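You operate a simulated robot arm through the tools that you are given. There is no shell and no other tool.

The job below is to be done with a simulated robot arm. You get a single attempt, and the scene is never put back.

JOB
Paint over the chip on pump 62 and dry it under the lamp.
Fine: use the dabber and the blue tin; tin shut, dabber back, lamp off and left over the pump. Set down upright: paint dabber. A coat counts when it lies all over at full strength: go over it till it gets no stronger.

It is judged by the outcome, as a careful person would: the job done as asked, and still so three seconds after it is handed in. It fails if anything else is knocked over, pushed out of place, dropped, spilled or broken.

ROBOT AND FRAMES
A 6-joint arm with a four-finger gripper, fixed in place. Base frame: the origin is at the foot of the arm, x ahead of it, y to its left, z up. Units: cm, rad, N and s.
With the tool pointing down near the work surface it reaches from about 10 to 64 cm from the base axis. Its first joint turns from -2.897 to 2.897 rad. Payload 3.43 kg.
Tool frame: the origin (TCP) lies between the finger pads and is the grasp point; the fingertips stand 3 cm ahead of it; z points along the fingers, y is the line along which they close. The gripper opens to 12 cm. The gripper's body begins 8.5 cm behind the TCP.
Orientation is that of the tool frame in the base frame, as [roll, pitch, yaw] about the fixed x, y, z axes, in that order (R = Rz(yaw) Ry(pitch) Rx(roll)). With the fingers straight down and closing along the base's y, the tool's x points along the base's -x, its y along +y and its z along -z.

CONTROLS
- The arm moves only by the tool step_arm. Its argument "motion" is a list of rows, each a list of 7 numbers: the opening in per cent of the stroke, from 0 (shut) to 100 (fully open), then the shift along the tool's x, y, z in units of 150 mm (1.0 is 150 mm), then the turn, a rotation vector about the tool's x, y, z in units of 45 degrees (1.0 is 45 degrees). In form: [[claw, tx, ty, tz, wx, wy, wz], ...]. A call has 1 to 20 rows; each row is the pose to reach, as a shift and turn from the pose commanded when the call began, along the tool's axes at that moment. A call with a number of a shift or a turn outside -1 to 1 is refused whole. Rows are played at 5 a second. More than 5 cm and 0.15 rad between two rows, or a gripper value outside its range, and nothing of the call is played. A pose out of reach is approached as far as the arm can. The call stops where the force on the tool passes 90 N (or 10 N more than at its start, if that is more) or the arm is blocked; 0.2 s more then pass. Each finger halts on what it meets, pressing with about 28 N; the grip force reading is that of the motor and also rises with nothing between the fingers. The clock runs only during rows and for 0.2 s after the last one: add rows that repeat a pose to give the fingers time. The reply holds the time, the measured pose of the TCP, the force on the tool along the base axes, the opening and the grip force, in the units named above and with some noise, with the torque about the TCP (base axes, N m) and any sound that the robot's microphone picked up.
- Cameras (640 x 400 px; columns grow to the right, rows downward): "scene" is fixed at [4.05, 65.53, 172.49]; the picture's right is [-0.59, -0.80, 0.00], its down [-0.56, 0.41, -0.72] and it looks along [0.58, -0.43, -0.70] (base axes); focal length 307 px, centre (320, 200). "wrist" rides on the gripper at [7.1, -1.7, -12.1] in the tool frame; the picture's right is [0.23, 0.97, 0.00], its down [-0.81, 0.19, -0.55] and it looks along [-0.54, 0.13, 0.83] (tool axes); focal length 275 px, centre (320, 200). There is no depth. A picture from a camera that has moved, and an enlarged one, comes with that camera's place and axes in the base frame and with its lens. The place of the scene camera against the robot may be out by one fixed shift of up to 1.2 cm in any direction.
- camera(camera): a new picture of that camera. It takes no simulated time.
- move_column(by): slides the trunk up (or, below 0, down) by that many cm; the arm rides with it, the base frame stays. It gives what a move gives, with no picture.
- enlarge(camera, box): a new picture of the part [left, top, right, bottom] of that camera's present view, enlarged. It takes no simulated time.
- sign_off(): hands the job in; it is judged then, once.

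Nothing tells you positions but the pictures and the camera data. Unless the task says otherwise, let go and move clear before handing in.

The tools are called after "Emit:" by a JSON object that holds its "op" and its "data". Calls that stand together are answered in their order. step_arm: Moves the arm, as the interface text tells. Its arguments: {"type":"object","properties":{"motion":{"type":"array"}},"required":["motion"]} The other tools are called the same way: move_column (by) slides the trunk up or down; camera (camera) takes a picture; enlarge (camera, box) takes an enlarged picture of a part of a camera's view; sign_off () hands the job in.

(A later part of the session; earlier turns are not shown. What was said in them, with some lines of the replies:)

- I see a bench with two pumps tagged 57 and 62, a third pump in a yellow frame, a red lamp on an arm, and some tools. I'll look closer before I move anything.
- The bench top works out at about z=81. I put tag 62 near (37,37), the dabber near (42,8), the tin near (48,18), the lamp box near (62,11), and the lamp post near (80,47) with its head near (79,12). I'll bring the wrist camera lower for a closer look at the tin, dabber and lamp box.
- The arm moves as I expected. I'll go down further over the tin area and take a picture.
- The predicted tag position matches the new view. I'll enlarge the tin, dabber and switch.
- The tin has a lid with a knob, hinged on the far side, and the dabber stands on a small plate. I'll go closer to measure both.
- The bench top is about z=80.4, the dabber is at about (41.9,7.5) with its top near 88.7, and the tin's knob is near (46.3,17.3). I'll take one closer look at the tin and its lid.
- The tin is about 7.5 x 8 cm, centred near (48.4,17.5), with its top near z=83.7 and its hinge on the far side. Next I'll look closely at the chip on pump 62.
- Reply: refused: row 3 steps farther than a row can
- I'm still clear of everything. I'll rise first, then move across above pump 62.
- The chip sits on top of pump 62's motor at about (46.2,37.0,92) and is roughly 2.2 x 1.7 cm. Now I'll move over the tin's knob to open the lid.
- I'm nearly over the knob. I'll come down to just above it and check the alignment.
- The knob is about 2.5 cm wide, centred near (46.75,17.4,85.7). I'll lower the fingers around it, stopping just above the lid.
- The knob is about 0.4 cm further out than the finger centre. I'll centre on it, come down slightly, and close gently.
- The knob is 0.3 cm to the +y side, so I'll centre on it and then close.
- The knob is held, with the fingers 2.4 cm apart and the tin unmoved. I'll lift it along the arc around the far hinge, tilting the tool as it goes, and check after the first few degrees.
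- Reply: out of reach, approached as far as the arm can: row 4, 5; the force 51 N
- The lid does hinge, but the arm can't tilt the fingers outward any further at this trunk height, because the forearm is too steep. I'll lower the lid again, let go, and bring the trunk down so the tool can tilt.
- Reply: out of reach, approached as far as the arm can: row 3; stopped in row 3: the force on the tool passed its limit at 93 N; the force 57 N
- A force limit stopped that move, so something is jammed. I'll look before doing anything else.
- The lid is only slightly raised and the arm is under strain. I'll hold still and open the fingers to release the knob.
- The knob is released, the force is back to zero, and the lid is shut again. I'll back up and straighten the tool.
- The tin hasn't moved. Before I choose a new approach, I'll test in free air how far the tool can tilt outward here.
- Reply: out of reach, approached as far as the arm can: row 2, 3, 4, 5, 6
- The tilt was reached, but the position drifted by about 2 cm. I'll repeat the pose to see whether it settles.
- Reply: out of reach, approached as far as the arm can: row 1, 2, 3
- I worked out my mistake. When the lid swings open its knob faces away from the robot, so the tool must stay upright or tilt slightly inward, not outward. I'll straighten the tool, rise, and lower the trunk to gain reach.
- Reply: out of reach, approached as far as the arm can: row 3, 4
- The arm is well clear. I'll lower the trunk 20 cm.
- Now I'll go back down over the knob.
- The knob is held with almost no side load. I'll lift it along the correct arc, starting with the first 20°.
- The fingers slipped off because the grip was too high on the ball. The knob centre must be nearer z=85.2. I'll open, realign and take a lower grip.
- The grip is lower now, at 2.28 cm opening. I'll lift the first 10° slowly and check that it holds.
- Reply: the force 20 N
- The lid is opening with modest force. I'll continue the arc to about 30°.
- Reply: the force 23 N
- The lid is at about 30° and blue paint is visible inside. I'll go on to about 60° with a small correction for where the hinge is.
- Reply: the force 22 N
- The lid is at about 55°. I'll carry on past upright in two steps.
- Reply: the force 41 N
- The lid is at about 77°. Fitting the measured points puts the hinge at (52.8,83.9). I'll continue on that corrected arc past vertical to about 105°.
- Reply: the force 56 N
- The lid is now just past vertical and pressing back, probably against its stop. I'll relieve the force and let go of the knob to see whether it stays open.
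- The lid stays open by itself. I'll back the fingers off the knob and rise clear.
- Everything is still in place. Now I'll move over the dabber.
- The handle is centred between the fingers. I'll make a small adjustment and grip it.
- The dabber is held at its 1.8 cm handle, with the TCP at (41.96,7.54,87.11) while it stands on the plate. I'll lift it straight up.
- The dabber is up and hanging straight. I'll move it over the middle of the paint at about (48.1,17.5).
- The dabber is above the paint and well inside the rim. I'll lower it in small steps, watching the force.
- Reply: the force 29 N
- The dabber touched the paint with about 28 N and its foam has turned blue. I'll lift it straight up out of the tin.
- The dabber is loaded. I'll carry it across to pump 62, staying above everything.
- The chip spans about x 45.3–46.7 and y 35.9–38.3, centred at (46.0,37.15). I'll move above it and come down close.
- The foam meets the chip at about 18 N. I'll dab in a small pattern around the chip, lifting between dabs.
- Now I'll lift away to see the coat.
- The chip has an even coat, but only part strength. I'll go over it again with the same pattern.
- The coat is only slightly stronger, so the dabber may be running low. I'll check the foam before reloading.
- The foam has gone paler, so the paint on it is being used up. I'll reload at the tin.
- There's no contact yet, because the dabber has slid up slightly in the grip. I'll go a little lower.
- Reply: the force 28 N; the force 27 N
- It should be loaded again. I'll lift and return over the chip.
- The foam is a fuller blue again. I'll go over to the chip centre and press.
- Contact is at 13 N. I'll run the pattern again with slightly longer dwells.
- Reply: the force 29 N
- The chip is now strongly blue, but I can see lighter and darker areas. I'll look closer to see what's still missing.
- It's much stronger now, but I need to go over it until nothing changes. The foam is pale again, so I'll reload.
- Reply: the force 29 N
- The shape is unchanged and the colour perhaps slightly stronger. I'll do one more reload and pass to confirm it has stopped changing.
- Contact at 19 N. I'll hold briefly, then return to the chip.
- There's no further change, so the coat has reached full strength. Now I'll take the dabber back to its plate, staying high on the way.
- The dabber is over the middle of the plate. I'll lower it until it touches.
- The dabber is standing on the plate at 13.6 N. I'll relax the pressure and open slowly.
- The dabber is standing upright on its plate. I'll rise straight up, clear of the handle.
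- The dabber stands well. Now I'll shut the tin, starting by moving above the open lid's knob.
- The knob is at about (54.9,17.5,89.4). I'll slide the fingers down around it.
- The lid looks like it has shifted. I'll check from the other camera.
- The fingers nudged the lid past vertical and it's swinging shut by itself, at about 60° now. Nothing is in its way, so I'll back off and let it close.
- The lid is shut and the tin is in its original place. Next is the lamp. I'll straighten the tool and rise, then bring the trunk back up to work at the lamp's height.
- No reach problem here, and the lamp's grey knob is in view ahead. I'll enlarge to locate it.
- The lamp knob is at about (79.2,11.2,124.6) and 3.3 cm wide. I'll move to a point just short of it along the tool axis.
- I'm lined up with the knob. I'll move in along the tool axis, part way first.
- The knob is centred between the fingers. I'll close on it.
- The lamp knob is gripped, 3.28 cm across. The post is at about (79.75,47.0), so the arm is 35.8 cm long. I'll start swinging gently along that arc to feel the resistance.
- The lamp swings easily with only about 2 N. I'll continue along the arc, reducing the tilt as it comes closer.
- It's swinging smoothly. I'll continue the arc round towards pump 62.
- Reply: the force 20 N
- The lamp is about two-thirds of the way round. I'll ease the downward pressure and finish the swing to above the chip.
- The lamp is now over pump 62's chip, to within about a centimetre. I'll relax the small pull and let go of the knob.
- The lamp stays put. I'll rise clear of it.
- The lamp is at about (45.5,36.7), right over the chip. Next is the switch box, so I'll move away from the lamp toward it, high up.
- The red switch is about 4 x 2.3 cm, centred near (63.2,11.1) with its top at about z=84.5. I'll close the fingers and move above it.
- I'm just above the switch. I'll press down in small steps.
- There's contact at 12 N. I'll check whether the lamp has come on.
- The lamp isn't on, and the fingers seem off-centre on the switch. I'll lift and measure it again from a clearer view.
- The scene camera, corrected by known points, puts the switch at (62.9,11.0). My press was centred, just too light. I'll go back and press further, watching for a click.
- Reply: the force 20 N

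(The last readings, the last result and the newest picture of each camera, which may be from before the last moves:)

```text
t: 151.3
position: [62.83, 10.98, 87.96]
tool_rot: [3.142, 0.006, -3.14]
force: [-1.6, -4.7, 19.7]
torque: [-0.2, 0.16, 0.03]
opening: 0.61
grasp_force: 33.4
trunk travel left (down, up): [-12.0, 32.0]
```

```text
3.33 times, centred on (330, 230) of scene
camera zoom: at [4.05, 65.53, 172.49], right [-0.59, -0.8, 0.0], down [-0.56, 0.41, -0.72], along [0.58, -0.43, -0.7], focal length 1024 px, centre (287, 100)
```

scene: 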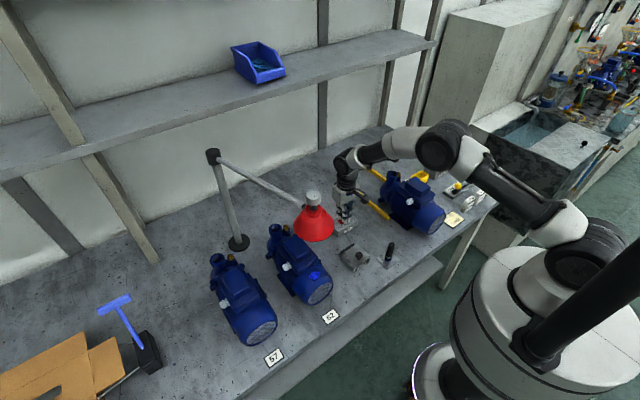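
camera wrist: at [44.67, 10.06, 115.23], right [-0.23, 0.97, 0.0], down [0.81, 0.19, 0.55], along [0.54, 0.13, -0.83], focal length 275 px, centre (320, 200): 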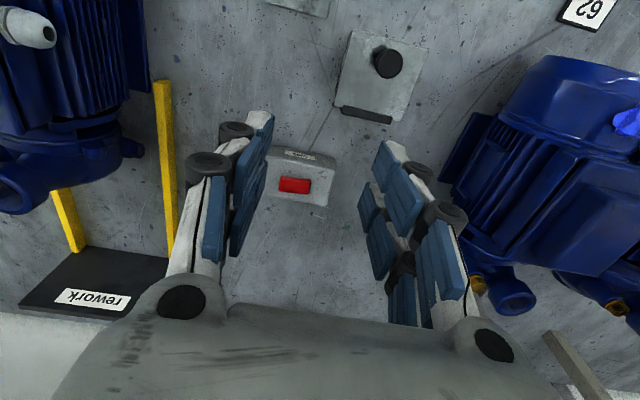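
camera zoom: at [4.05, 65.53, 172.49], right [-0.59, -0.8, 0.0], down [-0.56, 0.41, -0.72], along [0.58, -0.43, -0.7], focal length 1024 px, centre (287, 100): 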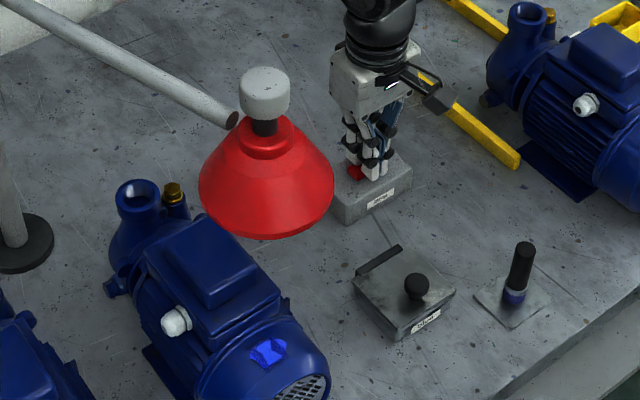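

Emit:
{"op": "step_arm", "data": {"motion": [[0, 0, 0, 0.015, 0, 0, 0], [0, 0, 0, 0.03, 0, 0, 0], [0, 0, 0, 0.045, 0, 0, 0]]}}

Emit:
{"op": "enlarge", "data": {"camera": "scene", "box": [280, 170, 380, 290]}}

```text
t: 152.1
position: [62.83, 11.09, 87.85]
tool_rot: [3.14, 0.015, -3.14]
force: [-9.3, -5.7, 62.0]
torque: [-0.29, 0.52, -0.02]
opening: 0.6
grasp_force: 33.0
trunk travel left (down, up): [-12.0, 32.0]
```

```text
3.33 times, centred on (330, 230) of scene
camera zoom: at [4.05, 65.53, 172.49], right [-0.59, -0.8, 0.0], down [-0.56, 0.41, -0.72], along [0.58, -0.43, -0.7], focal length 1024 px, centre (287, 100)
```

zoom: 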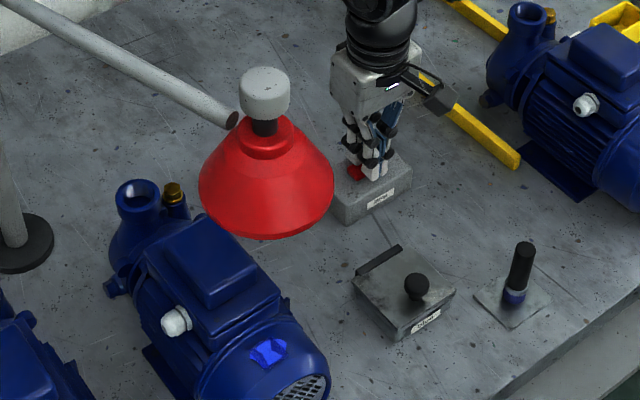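

At 62 N there's no travel, so this is a rocker: pressing the middle does nothing and I need to press one end. I'll lift off and see which end is raised.

Emit:
{"op": "step_arm", "data": {"motion": [[0, 0, 0, -0.06, 0, 0, 0], [0, 0, 0, -0.2, 0, 0, 0], [10, 0.2, 0, -0.4, 0, 0, 0], [30, 0.4, 0, -0.6, 0, 0, 0], [60, 0.6, 0, -0.8, 0, 0, 0], [90, 0.75, 0, -0.85, 0, 0, 0], [100, 0.75, 0, -0.85, 0, 0, 0]]}}

Emit:
{"op": "enlarge", "data": {"camera": "wrist", "box": [270, 150, 330, 210]}}

Emit:
{"op": "enlarge", "data": {"camera": "scene", "box": [328, 208, 360, 232]}}

```text
t: 153.7
position: [51.66, 11.14, 99.83]
tool_rot: [-3.14, 0.003, -3.14]
force: [-0.6, 0.1, -0.8]
torque: [-0.01, -0.02, -0.01]
opening: 7.34
grasp_force: 0.0
trunk travel left (down, up): [-12.0, 32.0]
```

```text
6.67 times, centred on (300, 180) of wrist
camera zoom: at [44.33, 9.43, 111.86], right [-0.23, 0.97, 0.0], down [0.81, 0.19, 0.55], along [0.54, 0.13, -0.83], focal length 1835 px, centre (453, 333)
```

zoom: 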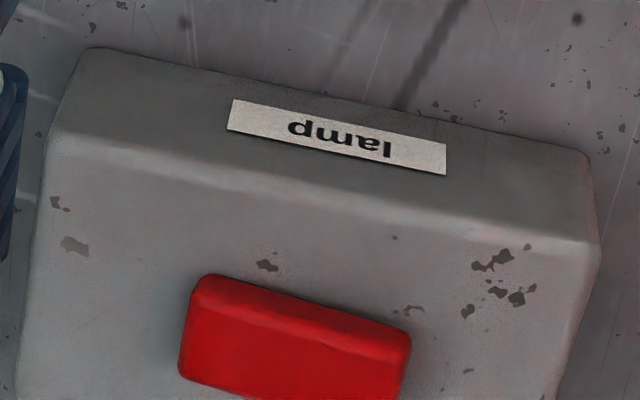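

```text
16.00 times, centred on (344, 220) of scene
camera zoom: at [4.05, 65.53, 172.49], right [-0.59, -0.8, 0.0], down [-0.56, 0.41, -0.72], along [0.58, -0.43, -0.7], focal length 4916 px, centre (-64, -120)
```

zoom: 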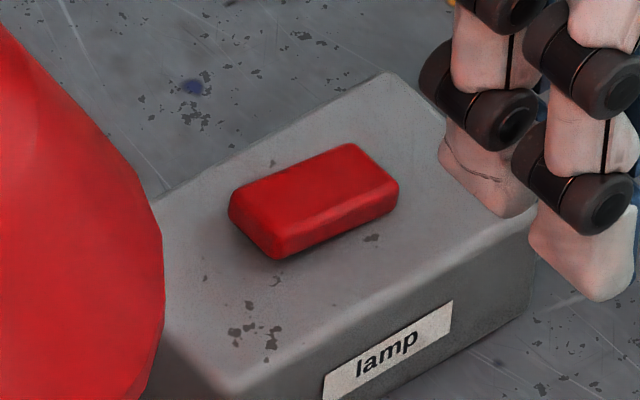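

The picture now has a reddish tint, so the lamp may be on. I'll check the whole scene.

Emit:
{"op": "camera", "data": {"camera": "scene"}}

Emit:
{"op": "enlarge", "data": {"camera": "scene", "box": [270, 170, 390, 310]}}

Emit:
{"op": "enlarge", "data": {"camera": "scene", "box": [305, 269, 325, 282]}}

Emit:
{"op": "camera", "data": {"camera": "wrist"}}

```text
taken
```

scene: 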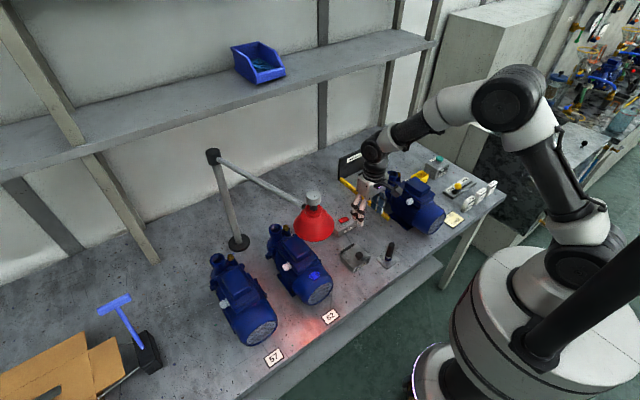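

```text
2.86 times, centred on (330, 240) of scene
camera zoom: at [4.05, 65.53, 172.49], right [-0.59, -0.8, 0.0], down [-0.56, 0.41, -0.72], along [0.58, -0.43, -0.7], focal length 878 px, centre (291, 86)
```

zoom: 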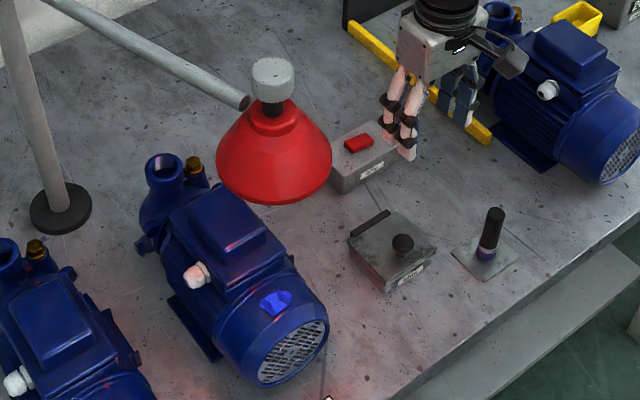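

```text
16.00 times, centred on (315, 276) of scene
camera zoom: at [4.05, 65.53, 172.49], right [-0.59, -0.8, 0.0], down [-0.56, 0.41, -0.72], along [0.58, -0.43, -0.7], focal length 4916 px, centre (400, -1008)
```

zoom: 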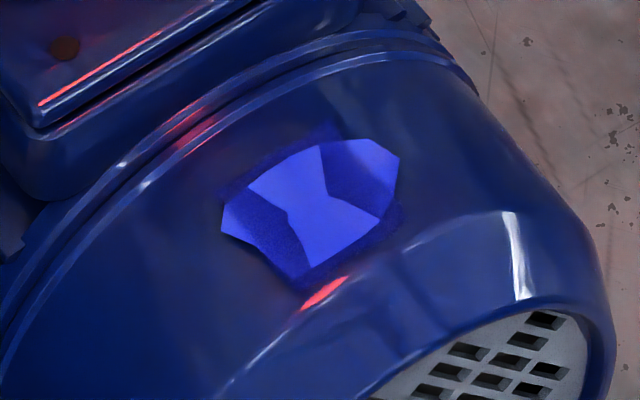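

```text
taken
camera wrist: at [44.33, 9.43, 111.86], right [-0.23, 0.97, 0.0], down [0.81, 0.19, 0.55], along [0.54, 0.13, -0.83], focal length 275 px, centre (320, 200)
```

wrist: 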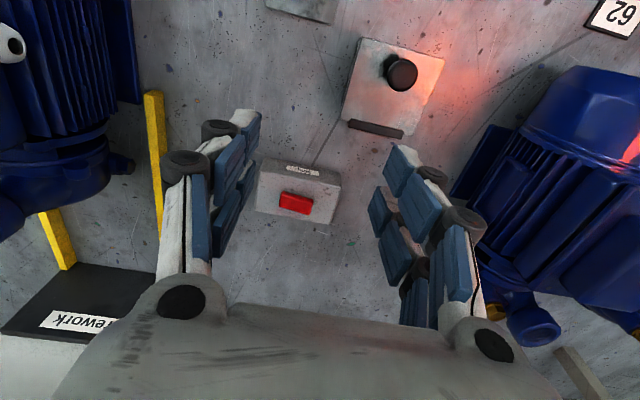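

The lamp is on, with its red glow over pump 62. I'll wait and watch the coat dry, holding the arm still.

Emit:
{"op": "step_arm", "data": {"motion": [[100, 0, 0, 0, 0, 0, 0], [100, 0, 0, 0, 0, 0, 0], [100, 0, 0, 0, 0, 0, 0], [100, 0, 0, 0, 0, 0, 0], [100, 0, 0, 0, 0, 0, 0], [100, 0, 0, 0, 0, 0, 0], [100, 0, 0, 0, 0, 0, 0], [100, 0, 0, 0, 0, 0, 0], [100, 0, 0, 0, 0, 0, 0], [100, 0, 0, 0, 0, 0, 0], [100, 0, 0, 0, 0, 0, 0], [100, 0, 0, 0, 0, 0, 0], [100, 0, 0, 0, 0, 0, 0], [100, 0, 0, 0, 0, 0, 0], [100, 0, 0, 0, 0, 0, 0], [100, 0, 0, 0, 0, 0, 0], [100, 0, 0, 0, 0, 0, 0], [100, 0, 0, 0, 0, 0, 0], [100, 0, 0, 0, 0, 0, 0], [100, 0, 0, 0, 0, 0, 0]]}}

Emit:
{"op": "enlarge", "data": {"camera": "scene", "box": [305, 269, 325, 282]}}

Emit:
{"op": "enlarge", "data": {"camera": "scene", "box": [270, 170, 390, 310]}}

```text
t: 157.9
position: [51.54, 11.11, 99.8]
tool_rot: [-3.141, 0.003, -3.14]
force: [0.3, -0.1, -0.4]
torque: [0.05, -0.01, 0.0]
opening: 12.0
grasp_force: 0.1
trunk travel left (down, up): [-12.0, 32.0]
```

```text
16.00 times, centred on (315, 276) of scene
camera zoom: at [4.05, 65.53, 172.49], right [-0.59, -0.8, 0.0], down [-0.56, 0.41, -0.72], along [0.58, -0.43, -0.7], focal length 4916 px, centre (400, -1008)
```

zoom: 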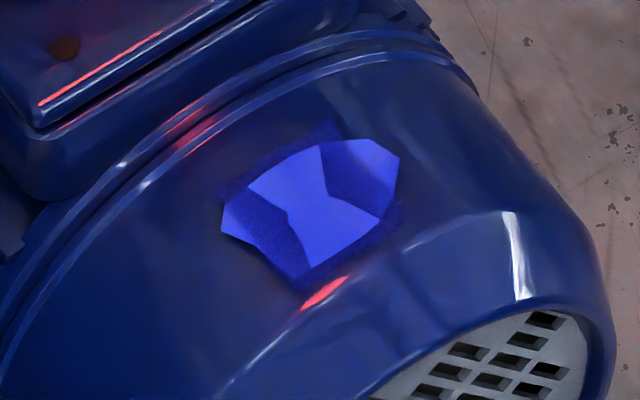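

```text
2.86 times, centred on (330, 240) of scene
camera zoom: at [4.05, 65.53, 172.49], right [-0.59, -0.8, 0.0], down [-0.56, 0.41, -0.72], along [0.58, -0.43, -0.7], focal length 878 px, centre (291, 86)
```

zoom: 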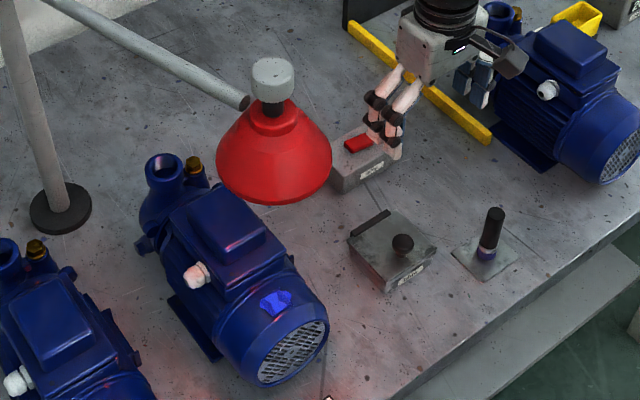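

Emit:
{"op": "step_arm", "data": {"motion": [[100, 0, 0, 0, 0, 0, 0], [100, 0, 0, 0, 0, 0, 0], [100, 0, 0, 0, 0, 0, 0], [100, 0, 0, 0, 0, 0, 0], [100, 0, 0, 0, 0, 0, 0], [100, 0, 0, 0, 0, 0, 0], [100, 0, 0, 0, 0, 0, 0], [100, 0, 0, 0, 0, 0, 0], [100, 0, 0, 0, 0, 0, 0], [100, 0, 0, 0, 0, 0, 0], [100, 0, 0, 0, 0, 0, 0], [100, 0, 0, 0, 0, 0, 0], [100, 0, 0, 0, 0, 0, 0], [100, 0, 0, 0, 0, 0, 0], [100, 0, 0, 0, 0, 0, 0], [100, 0, 0, 0, 0, 0, 0], [100, 0, 0, 0, 0, 0, 0], [100, 0, 0, 0, 0, 0, 0], [100, 0, 0, 0, 0, 0, 0], [100, 0, 0, 0, 0, 0, 0]]}}

Emit:
{"op": "enlarge", "data": {"camera": "scene", "box": [305, 269, 325, 282]}}

Emit:
{"op": "enlarge", "data": {"camera": "wrist", "box": [540, 60, 640, 160]}}

```text
t: 162.1
position: [51.67, 11.11, 99.69]
tool_rot: [-3.141, 0.003, -3.14]
force: [-0.1, 0.0, -0.2]
torque: [0.04, 0.01, 0.0]
opening: 12.0
grasp_force: 0.0
trunk travel left (down, up): [-12.0, 32.0]
```

```text
16.00 times, centred on (315, 276) of scene
camera zoom: at [4.05, 65.53, 172.49], right [-0.59, -0.8, 0.0], down [-0.56, 0.41, -0.72], along [0.58, -0.43, -0.7], focal length 4916 px, centre (400, -1008)
```

zoom: 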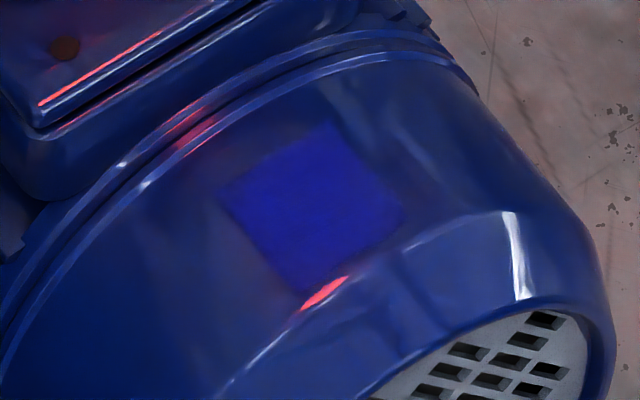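

```text
4.00 times, centred on (590, 110) of wrist
camera zoom: at [44.36, 9.41, 111.86], right [-0.23, 0.97, 0.0], down [0.81, 0.19, 0.55], along [0.54, 0.13, -0.83], focal length 1101 px, centre (-760, 560)
```

zoom: 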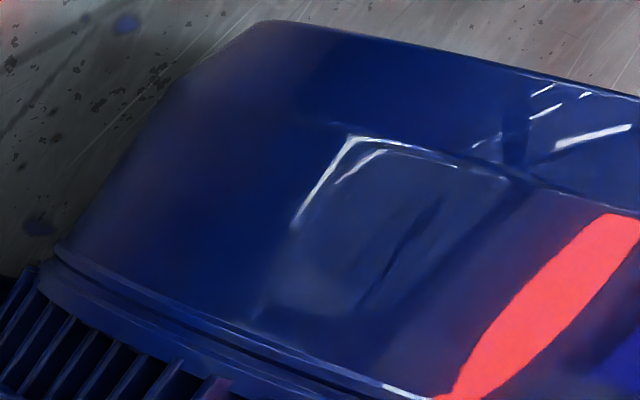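

The wet sheen has gone and the chip is now an even, matte blue patch, so the coat has dried. I'll go back to the switch to turn the lamp off.

Emit:
{"op": "step_arm", "data": {"motion": [[70, -0.2, 0, 0.05, 0, 0, 0], [40, -0.4, -0.002, 0.1, 0, 0, 0], [10, -0.6, -0.004, 0.25, 0, 0, 0], [0, -0.748, -0.005, 0.45, 0, 0, 0], [0, -0.748, -0.005, 0.6, 0, 0, 0], [0, -0.748, -0.005, 0.6, 0, 0, 0]]}}

Emit:
{"op": "enlarge", "data": {"camera": "scene", "box": [305, 269, 325, 282]}}

```text
t: 163.5
position: [62.67, 10.97, 90.69]
tool_rot: [-3.139, 0.001, -3.141]
force: [-0.5, -0.6, -0.2]
torque: [-0.01, 0.0, 0.0]
opening: 2.96
grasp_force: 2.9
trunk travel left (down, up): [-12.0, 32.0]
```

```text
16.00 times, centred on (315, 276) of scene
camera zoom: at [4.05, 65.53, 172.49], right [-0.59, -0.8, 0.0], down [-0.56, 0.41, -0.72], along [0.58, -0.43, -0.7], focal length 4916 px, centre (400, -1008)
```

zoom: 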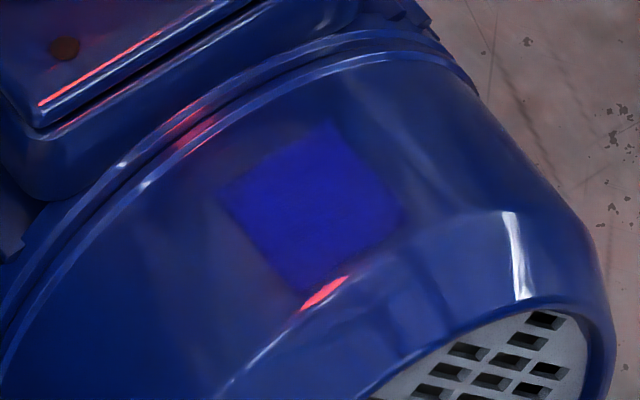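

Emit:
{"op": "step_arm", "data": {"motion": [[0, 0, 0, 0, 0, 0, 0], [0, 0, 0, 0.05, 0, 0, 0], [0, 0, 0, 0.1, 0, 0, 0], [0, 0, 0, 0.15, 0, 0, 0], [0, 0, 0, 0.185, 0, 0, 0], [0, 0, 0, 0.21, 0, 0, 0], [0, 0, 0, 0.225, 0, 0, 0]]}}

Emit:
{"op": "enlarge", "data": {"camera": "scene", "box": [270, 170, 390, 310]}}

```text
t: 165.1
position: [62.78, 10.96, 87.91]
tool_rot: [3.14, 0.012, -3.139]
force: [-8.6, 0.8, 41.1]
torque: [0.08, 0.39, 0.0]
opening: 0.6
grasp_force: 33.2
trunk travel left (down, up): [-12.0, 32.0]
```

```text
2.86 times, centred on (330, 240) of scene
camera zoom: at [4.05, 65.53, 172.49], right [-0.59, -0.8, 0.0], down [-0.56, 0.41, -0.72], along [0.58, -0.43, -0.7], focal length 878 px, centre (291, 86)
```

zoom: 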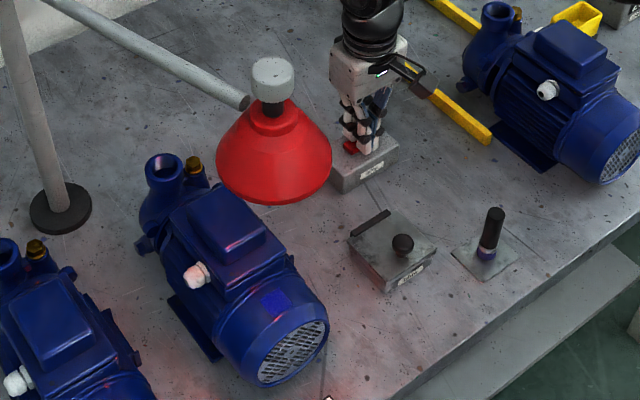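

It's still on at 41 N. The last time, it toggled after a firmer press and release, so I'll repeat that.

Emit:
{"op": "step_arm", "data": {"motion": [[0, 0, 0, 0.012, 0, 0, 0], [0, 0, 0, 0.022, 0, 0, 0]]}}

Emit:
{"op": "enlarge", "data": {"camera": "scene", "box": [270, 170, 390, 310]}}

```text
t: 165.7
position: [62.71, 11.0, 87.92]
tool_rot: [3.141, 0.017, -3.139]
force: [-10.3, -4.0, 63.5]
torque: [-0.1, 0.6, 0.06]
opening: 0.62
grasp_force: 32.9
trunk travel left (down, up): [-12.0, 32.0]
```

```text
2.86 times, centred on (330, 240) of scene
camera zoom: at [4.05, 65.53, 172.49], right [-0.59, -0.8, 0.0], down [-0.56, 0.41, -0.72], along [0.58, -0.43, -0.7], focal length 878 px, centre (291, 86)
```

zoom: 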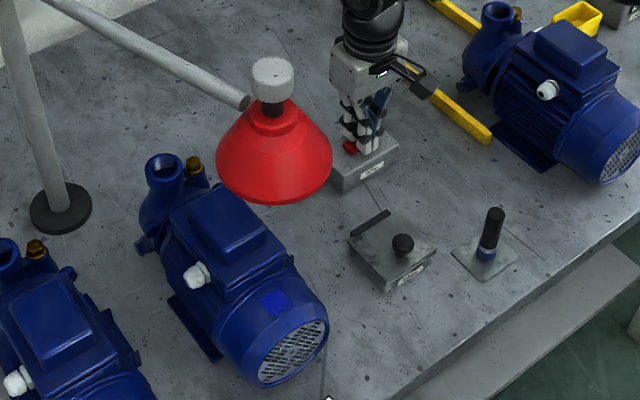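

The lamp went off at 63 N. I'll release and confirm it stays off.

Emit:
{"op": "step_arm", "data": {"motion": [[0, 0, 0, -0.03, 0, 0, 0], [0, 0, 0, -0.1, 0, 0, 0], [0, 0, 0, -0.3, 0, 0, 0], [0, 0, 0, -0.5, 0, 0, 0], [0, 0, 0, -0.5, 0, 0, 0]]}}

Emit:
{"op": "enlarge", "data": {"camera": "scene", "box": [270, 170, 390, 310]}}

```text
t: 166.9
position: [62.5, 10.8, 94.42]
tool_rot: [-3.139, 0.001, -3.141]
force: [-0.1, -0.5, -0.3]
torque: [0.01, 0.0, 0.01]
opening: 0.02
grasp_force: 33.6
trunk travel left (down, up): [-12.0, 32.0]
```

```text
2.86 times, centred on (330, 240) of scene
camera zoom: at [4.05, 65.53, 172.49], right [-0.59, -0.8, 0.0], down [-0.56, 0.41, -0.72], along [0.58, -0.43, -0.7], focal length 878 px, centre (291, 86)
```

zoom: 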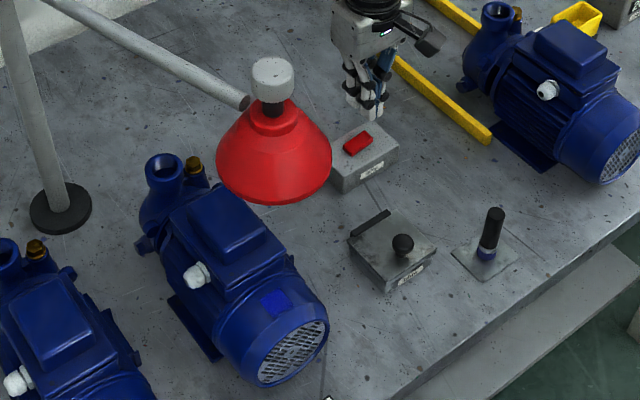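

The lamp is off. I'll inspect the dried coat and everything else closely.

Emit:
{"op": "enlarge", "data": {"camera": "scene", "box": [305, 269, 325, 282]}}

Emit:
{"op": "camera", "data": {"camera": "scene"}}

Emit:
{"op": "enlarge", "data": {"camera": "scene", "box": [325, 200, 425, 275]}}

```text
16.00 times, centred on (315, 276) of scene
camera zoom: at [4.05, 65.53, 172.49], right [-0.59, -0.8, 0.0], down [-0.56, 0.41, -0.72], along [0.58, -0.43, -0.7], focal length 4916 px, centre (400, -1008)
```

zoom: 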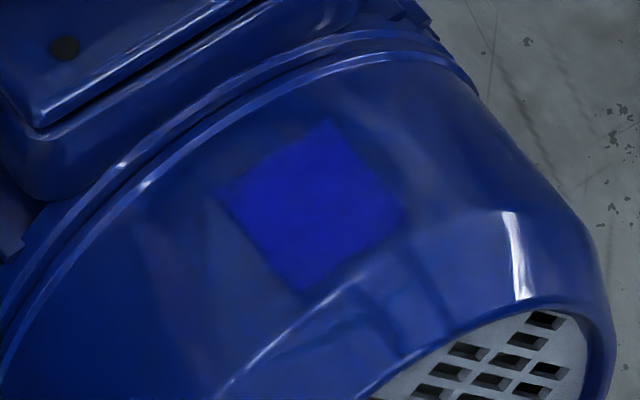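

```text
taken
```

scene: 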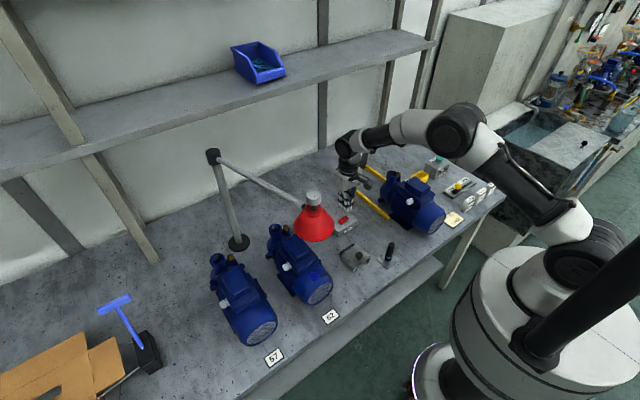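

```text
5.33 times, centred on (375, 238) of scene
camera zoom: at [4.05, 65.53, 172.49], right [-0.59, -0.8, 0.0], down [-0.56, 0.41, -0.72], along [0.58, -0.43, -0.7], focal length 1639 px, centre (27, 0)
```

zoom: 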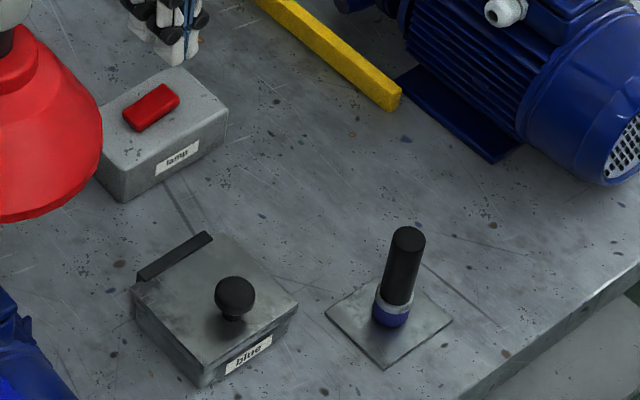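

The coat is even, the tin is shut, the dabber is upright on its plate, and the lamp is off and over pump 62. I'll bring the arm clear.

Emit:
{"op": "step_arm", "data": {"motion": [[10, 0.1, 0, -0.2, 0, 0, 0], [25, 0.25, 0, -0.45, 0, 0, 0], [40, 0.45, 0, -0.7, 0, 0, 0], [50, 0.65, 0, -0.95, 0, 0, 0], [50, 0.8, 0, -1.0, 0, 0, 0], [50, 0.8, 0, -1.0, 0, 0, 0], [50, 0.8, 0, -1.0, 0, 0, 0], [50, 0.8, 0, -1.0, 0, 0, 0]]}}

Emit:
{"op": "camera", "data": {"camera": "scene"}}

Emit:
{"op": "enlarge", "data": {"camera": "scene", "box": [200, 140, 420, 320]}}

Emit:
{"op": "camera", "data": {"camera": "wrist"}}

```text
t: 168.7
position: [50.64, 11.01, 109.3]
tool_rot: [-3.139, 0.002, -3.14]
force: [0.3, 0.5, 0.2]
torque: [0.01, -0.01, 0.0]
opening: 6.03
grasp_force: 0.0
trunk travel left (down, up): [-12.0, 32.0]
```

```text
taken
```

scene: 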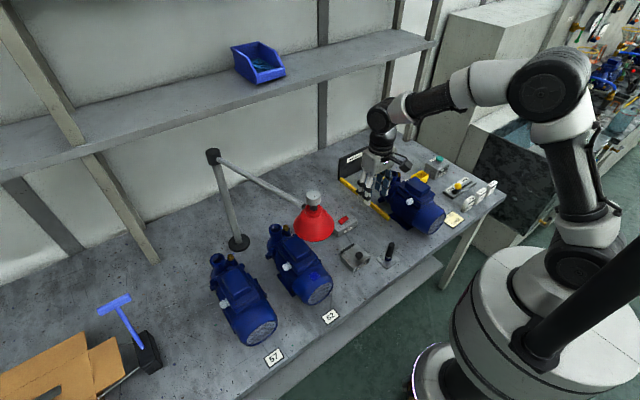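

```text
2.22 times, centred on (310, 230) of scene
camera zoom: at [4.05, 65.53, 172.49], right [-0.59, -0.8, 0.0], down [-0.56, 0.41, -0.72], along [0.58, -0.43, -0.7], focal length 683 px, centre (342, 133)
```

zoom: 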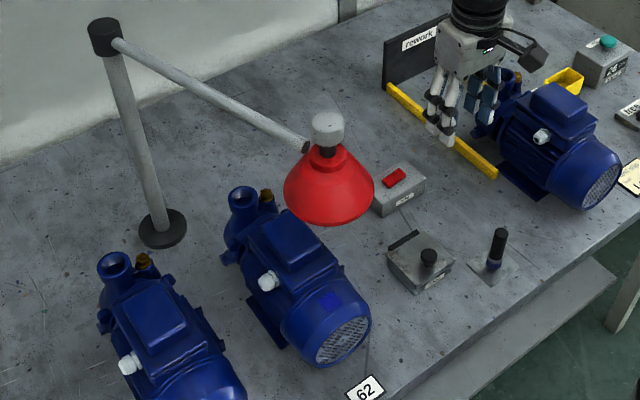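

```text
taken
camera wrist: at [43.5, 9.33, 121.47], right [-0.23, 0.97, 0.0], down [0.81, 0.19, 0.55], along [0.54, 0.13, -0.83], focal length 275 px, centre (320, 200)
```

wrist: 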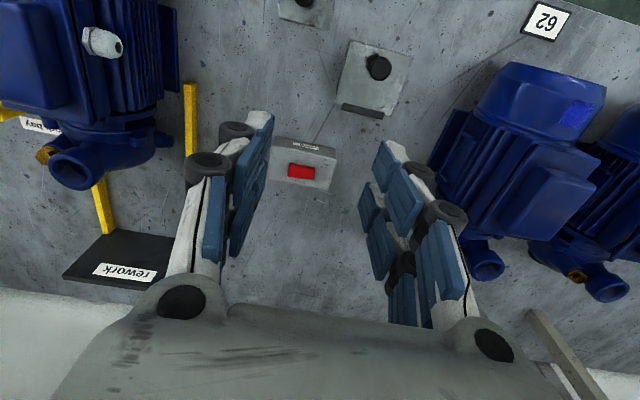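

Everything looks right. I'll check the coat once more from this side before I hand in.

Emit:
{"op": "enlarge", "data": {"camera": "wrist", "box": [540, 80, 610, 140]}}

Emit:
{"op": "enlarge", "data": {"camera": "scene", "box": [340, 225, 410, 275]}}

```text
6.67 times, centred on (575, 110) of wrist
camera zoom: at [43.5, 9.33, 121.47], right [-0.23, 0.97, 0.0], down [0.81, 0.19, 0.55], along [0.54, 0.13, -0.83], focal length 1835 px, centre (-1380, 800)
```

zoom: 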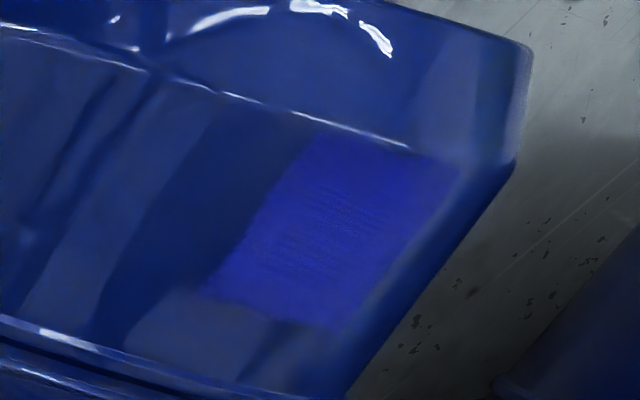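

```text
8.00 times, centred on (375, 250) of scene
camera zoom: at [4.05, 65.53, 172.49], right [-0.59, -0.8, 0.0], down [-0.56, 0.41, -0.72], along [0.58, -0.43, -0.7], focal length 2458 px, centre (-120, -200)
```

zoom: 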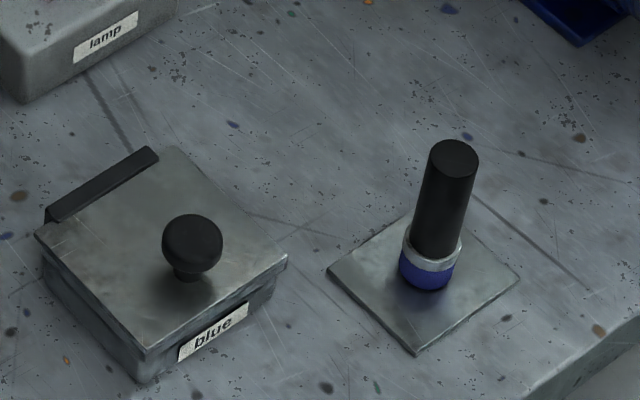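

The chip is fully covered and dry. The tin is shut, the dabber stands upright on its plate, and the lamp is off and over pump 62. The arm is clear, so I'm handing the job in.

Emit:
{"op": "sign_off", "data": {}}

```text
The job is handed in.
```

The chip on pump 62 is painted over and dried, and the job is handed in.

- **Coat:** I used the dabber and the blue tin, reloading three times. The last reload and pass made no visible difference. The coat looks even, and the chip no longer shows.
- **Drying:** the lamp was on for about 13 seconds, until the wet shine had gone and the patch was an even matte blue. It is now off and left over the pump.
- **Tin:** it is shut and in its original place. The first try at the lid went the wrong way and loaded the knob to about 90 N. When I went to close it, my fingers nudged the lid past upright and it fell shut by itself. I saw no spill or movement either time.
- **Dabber:** it is standing upright on its plate, about where it was.
- **Switch:** it needed a firm press, about 63 N, to turn on and off. The box didn't move.

Nothing else was knocked over or moved that I could see, and the arm is clear.
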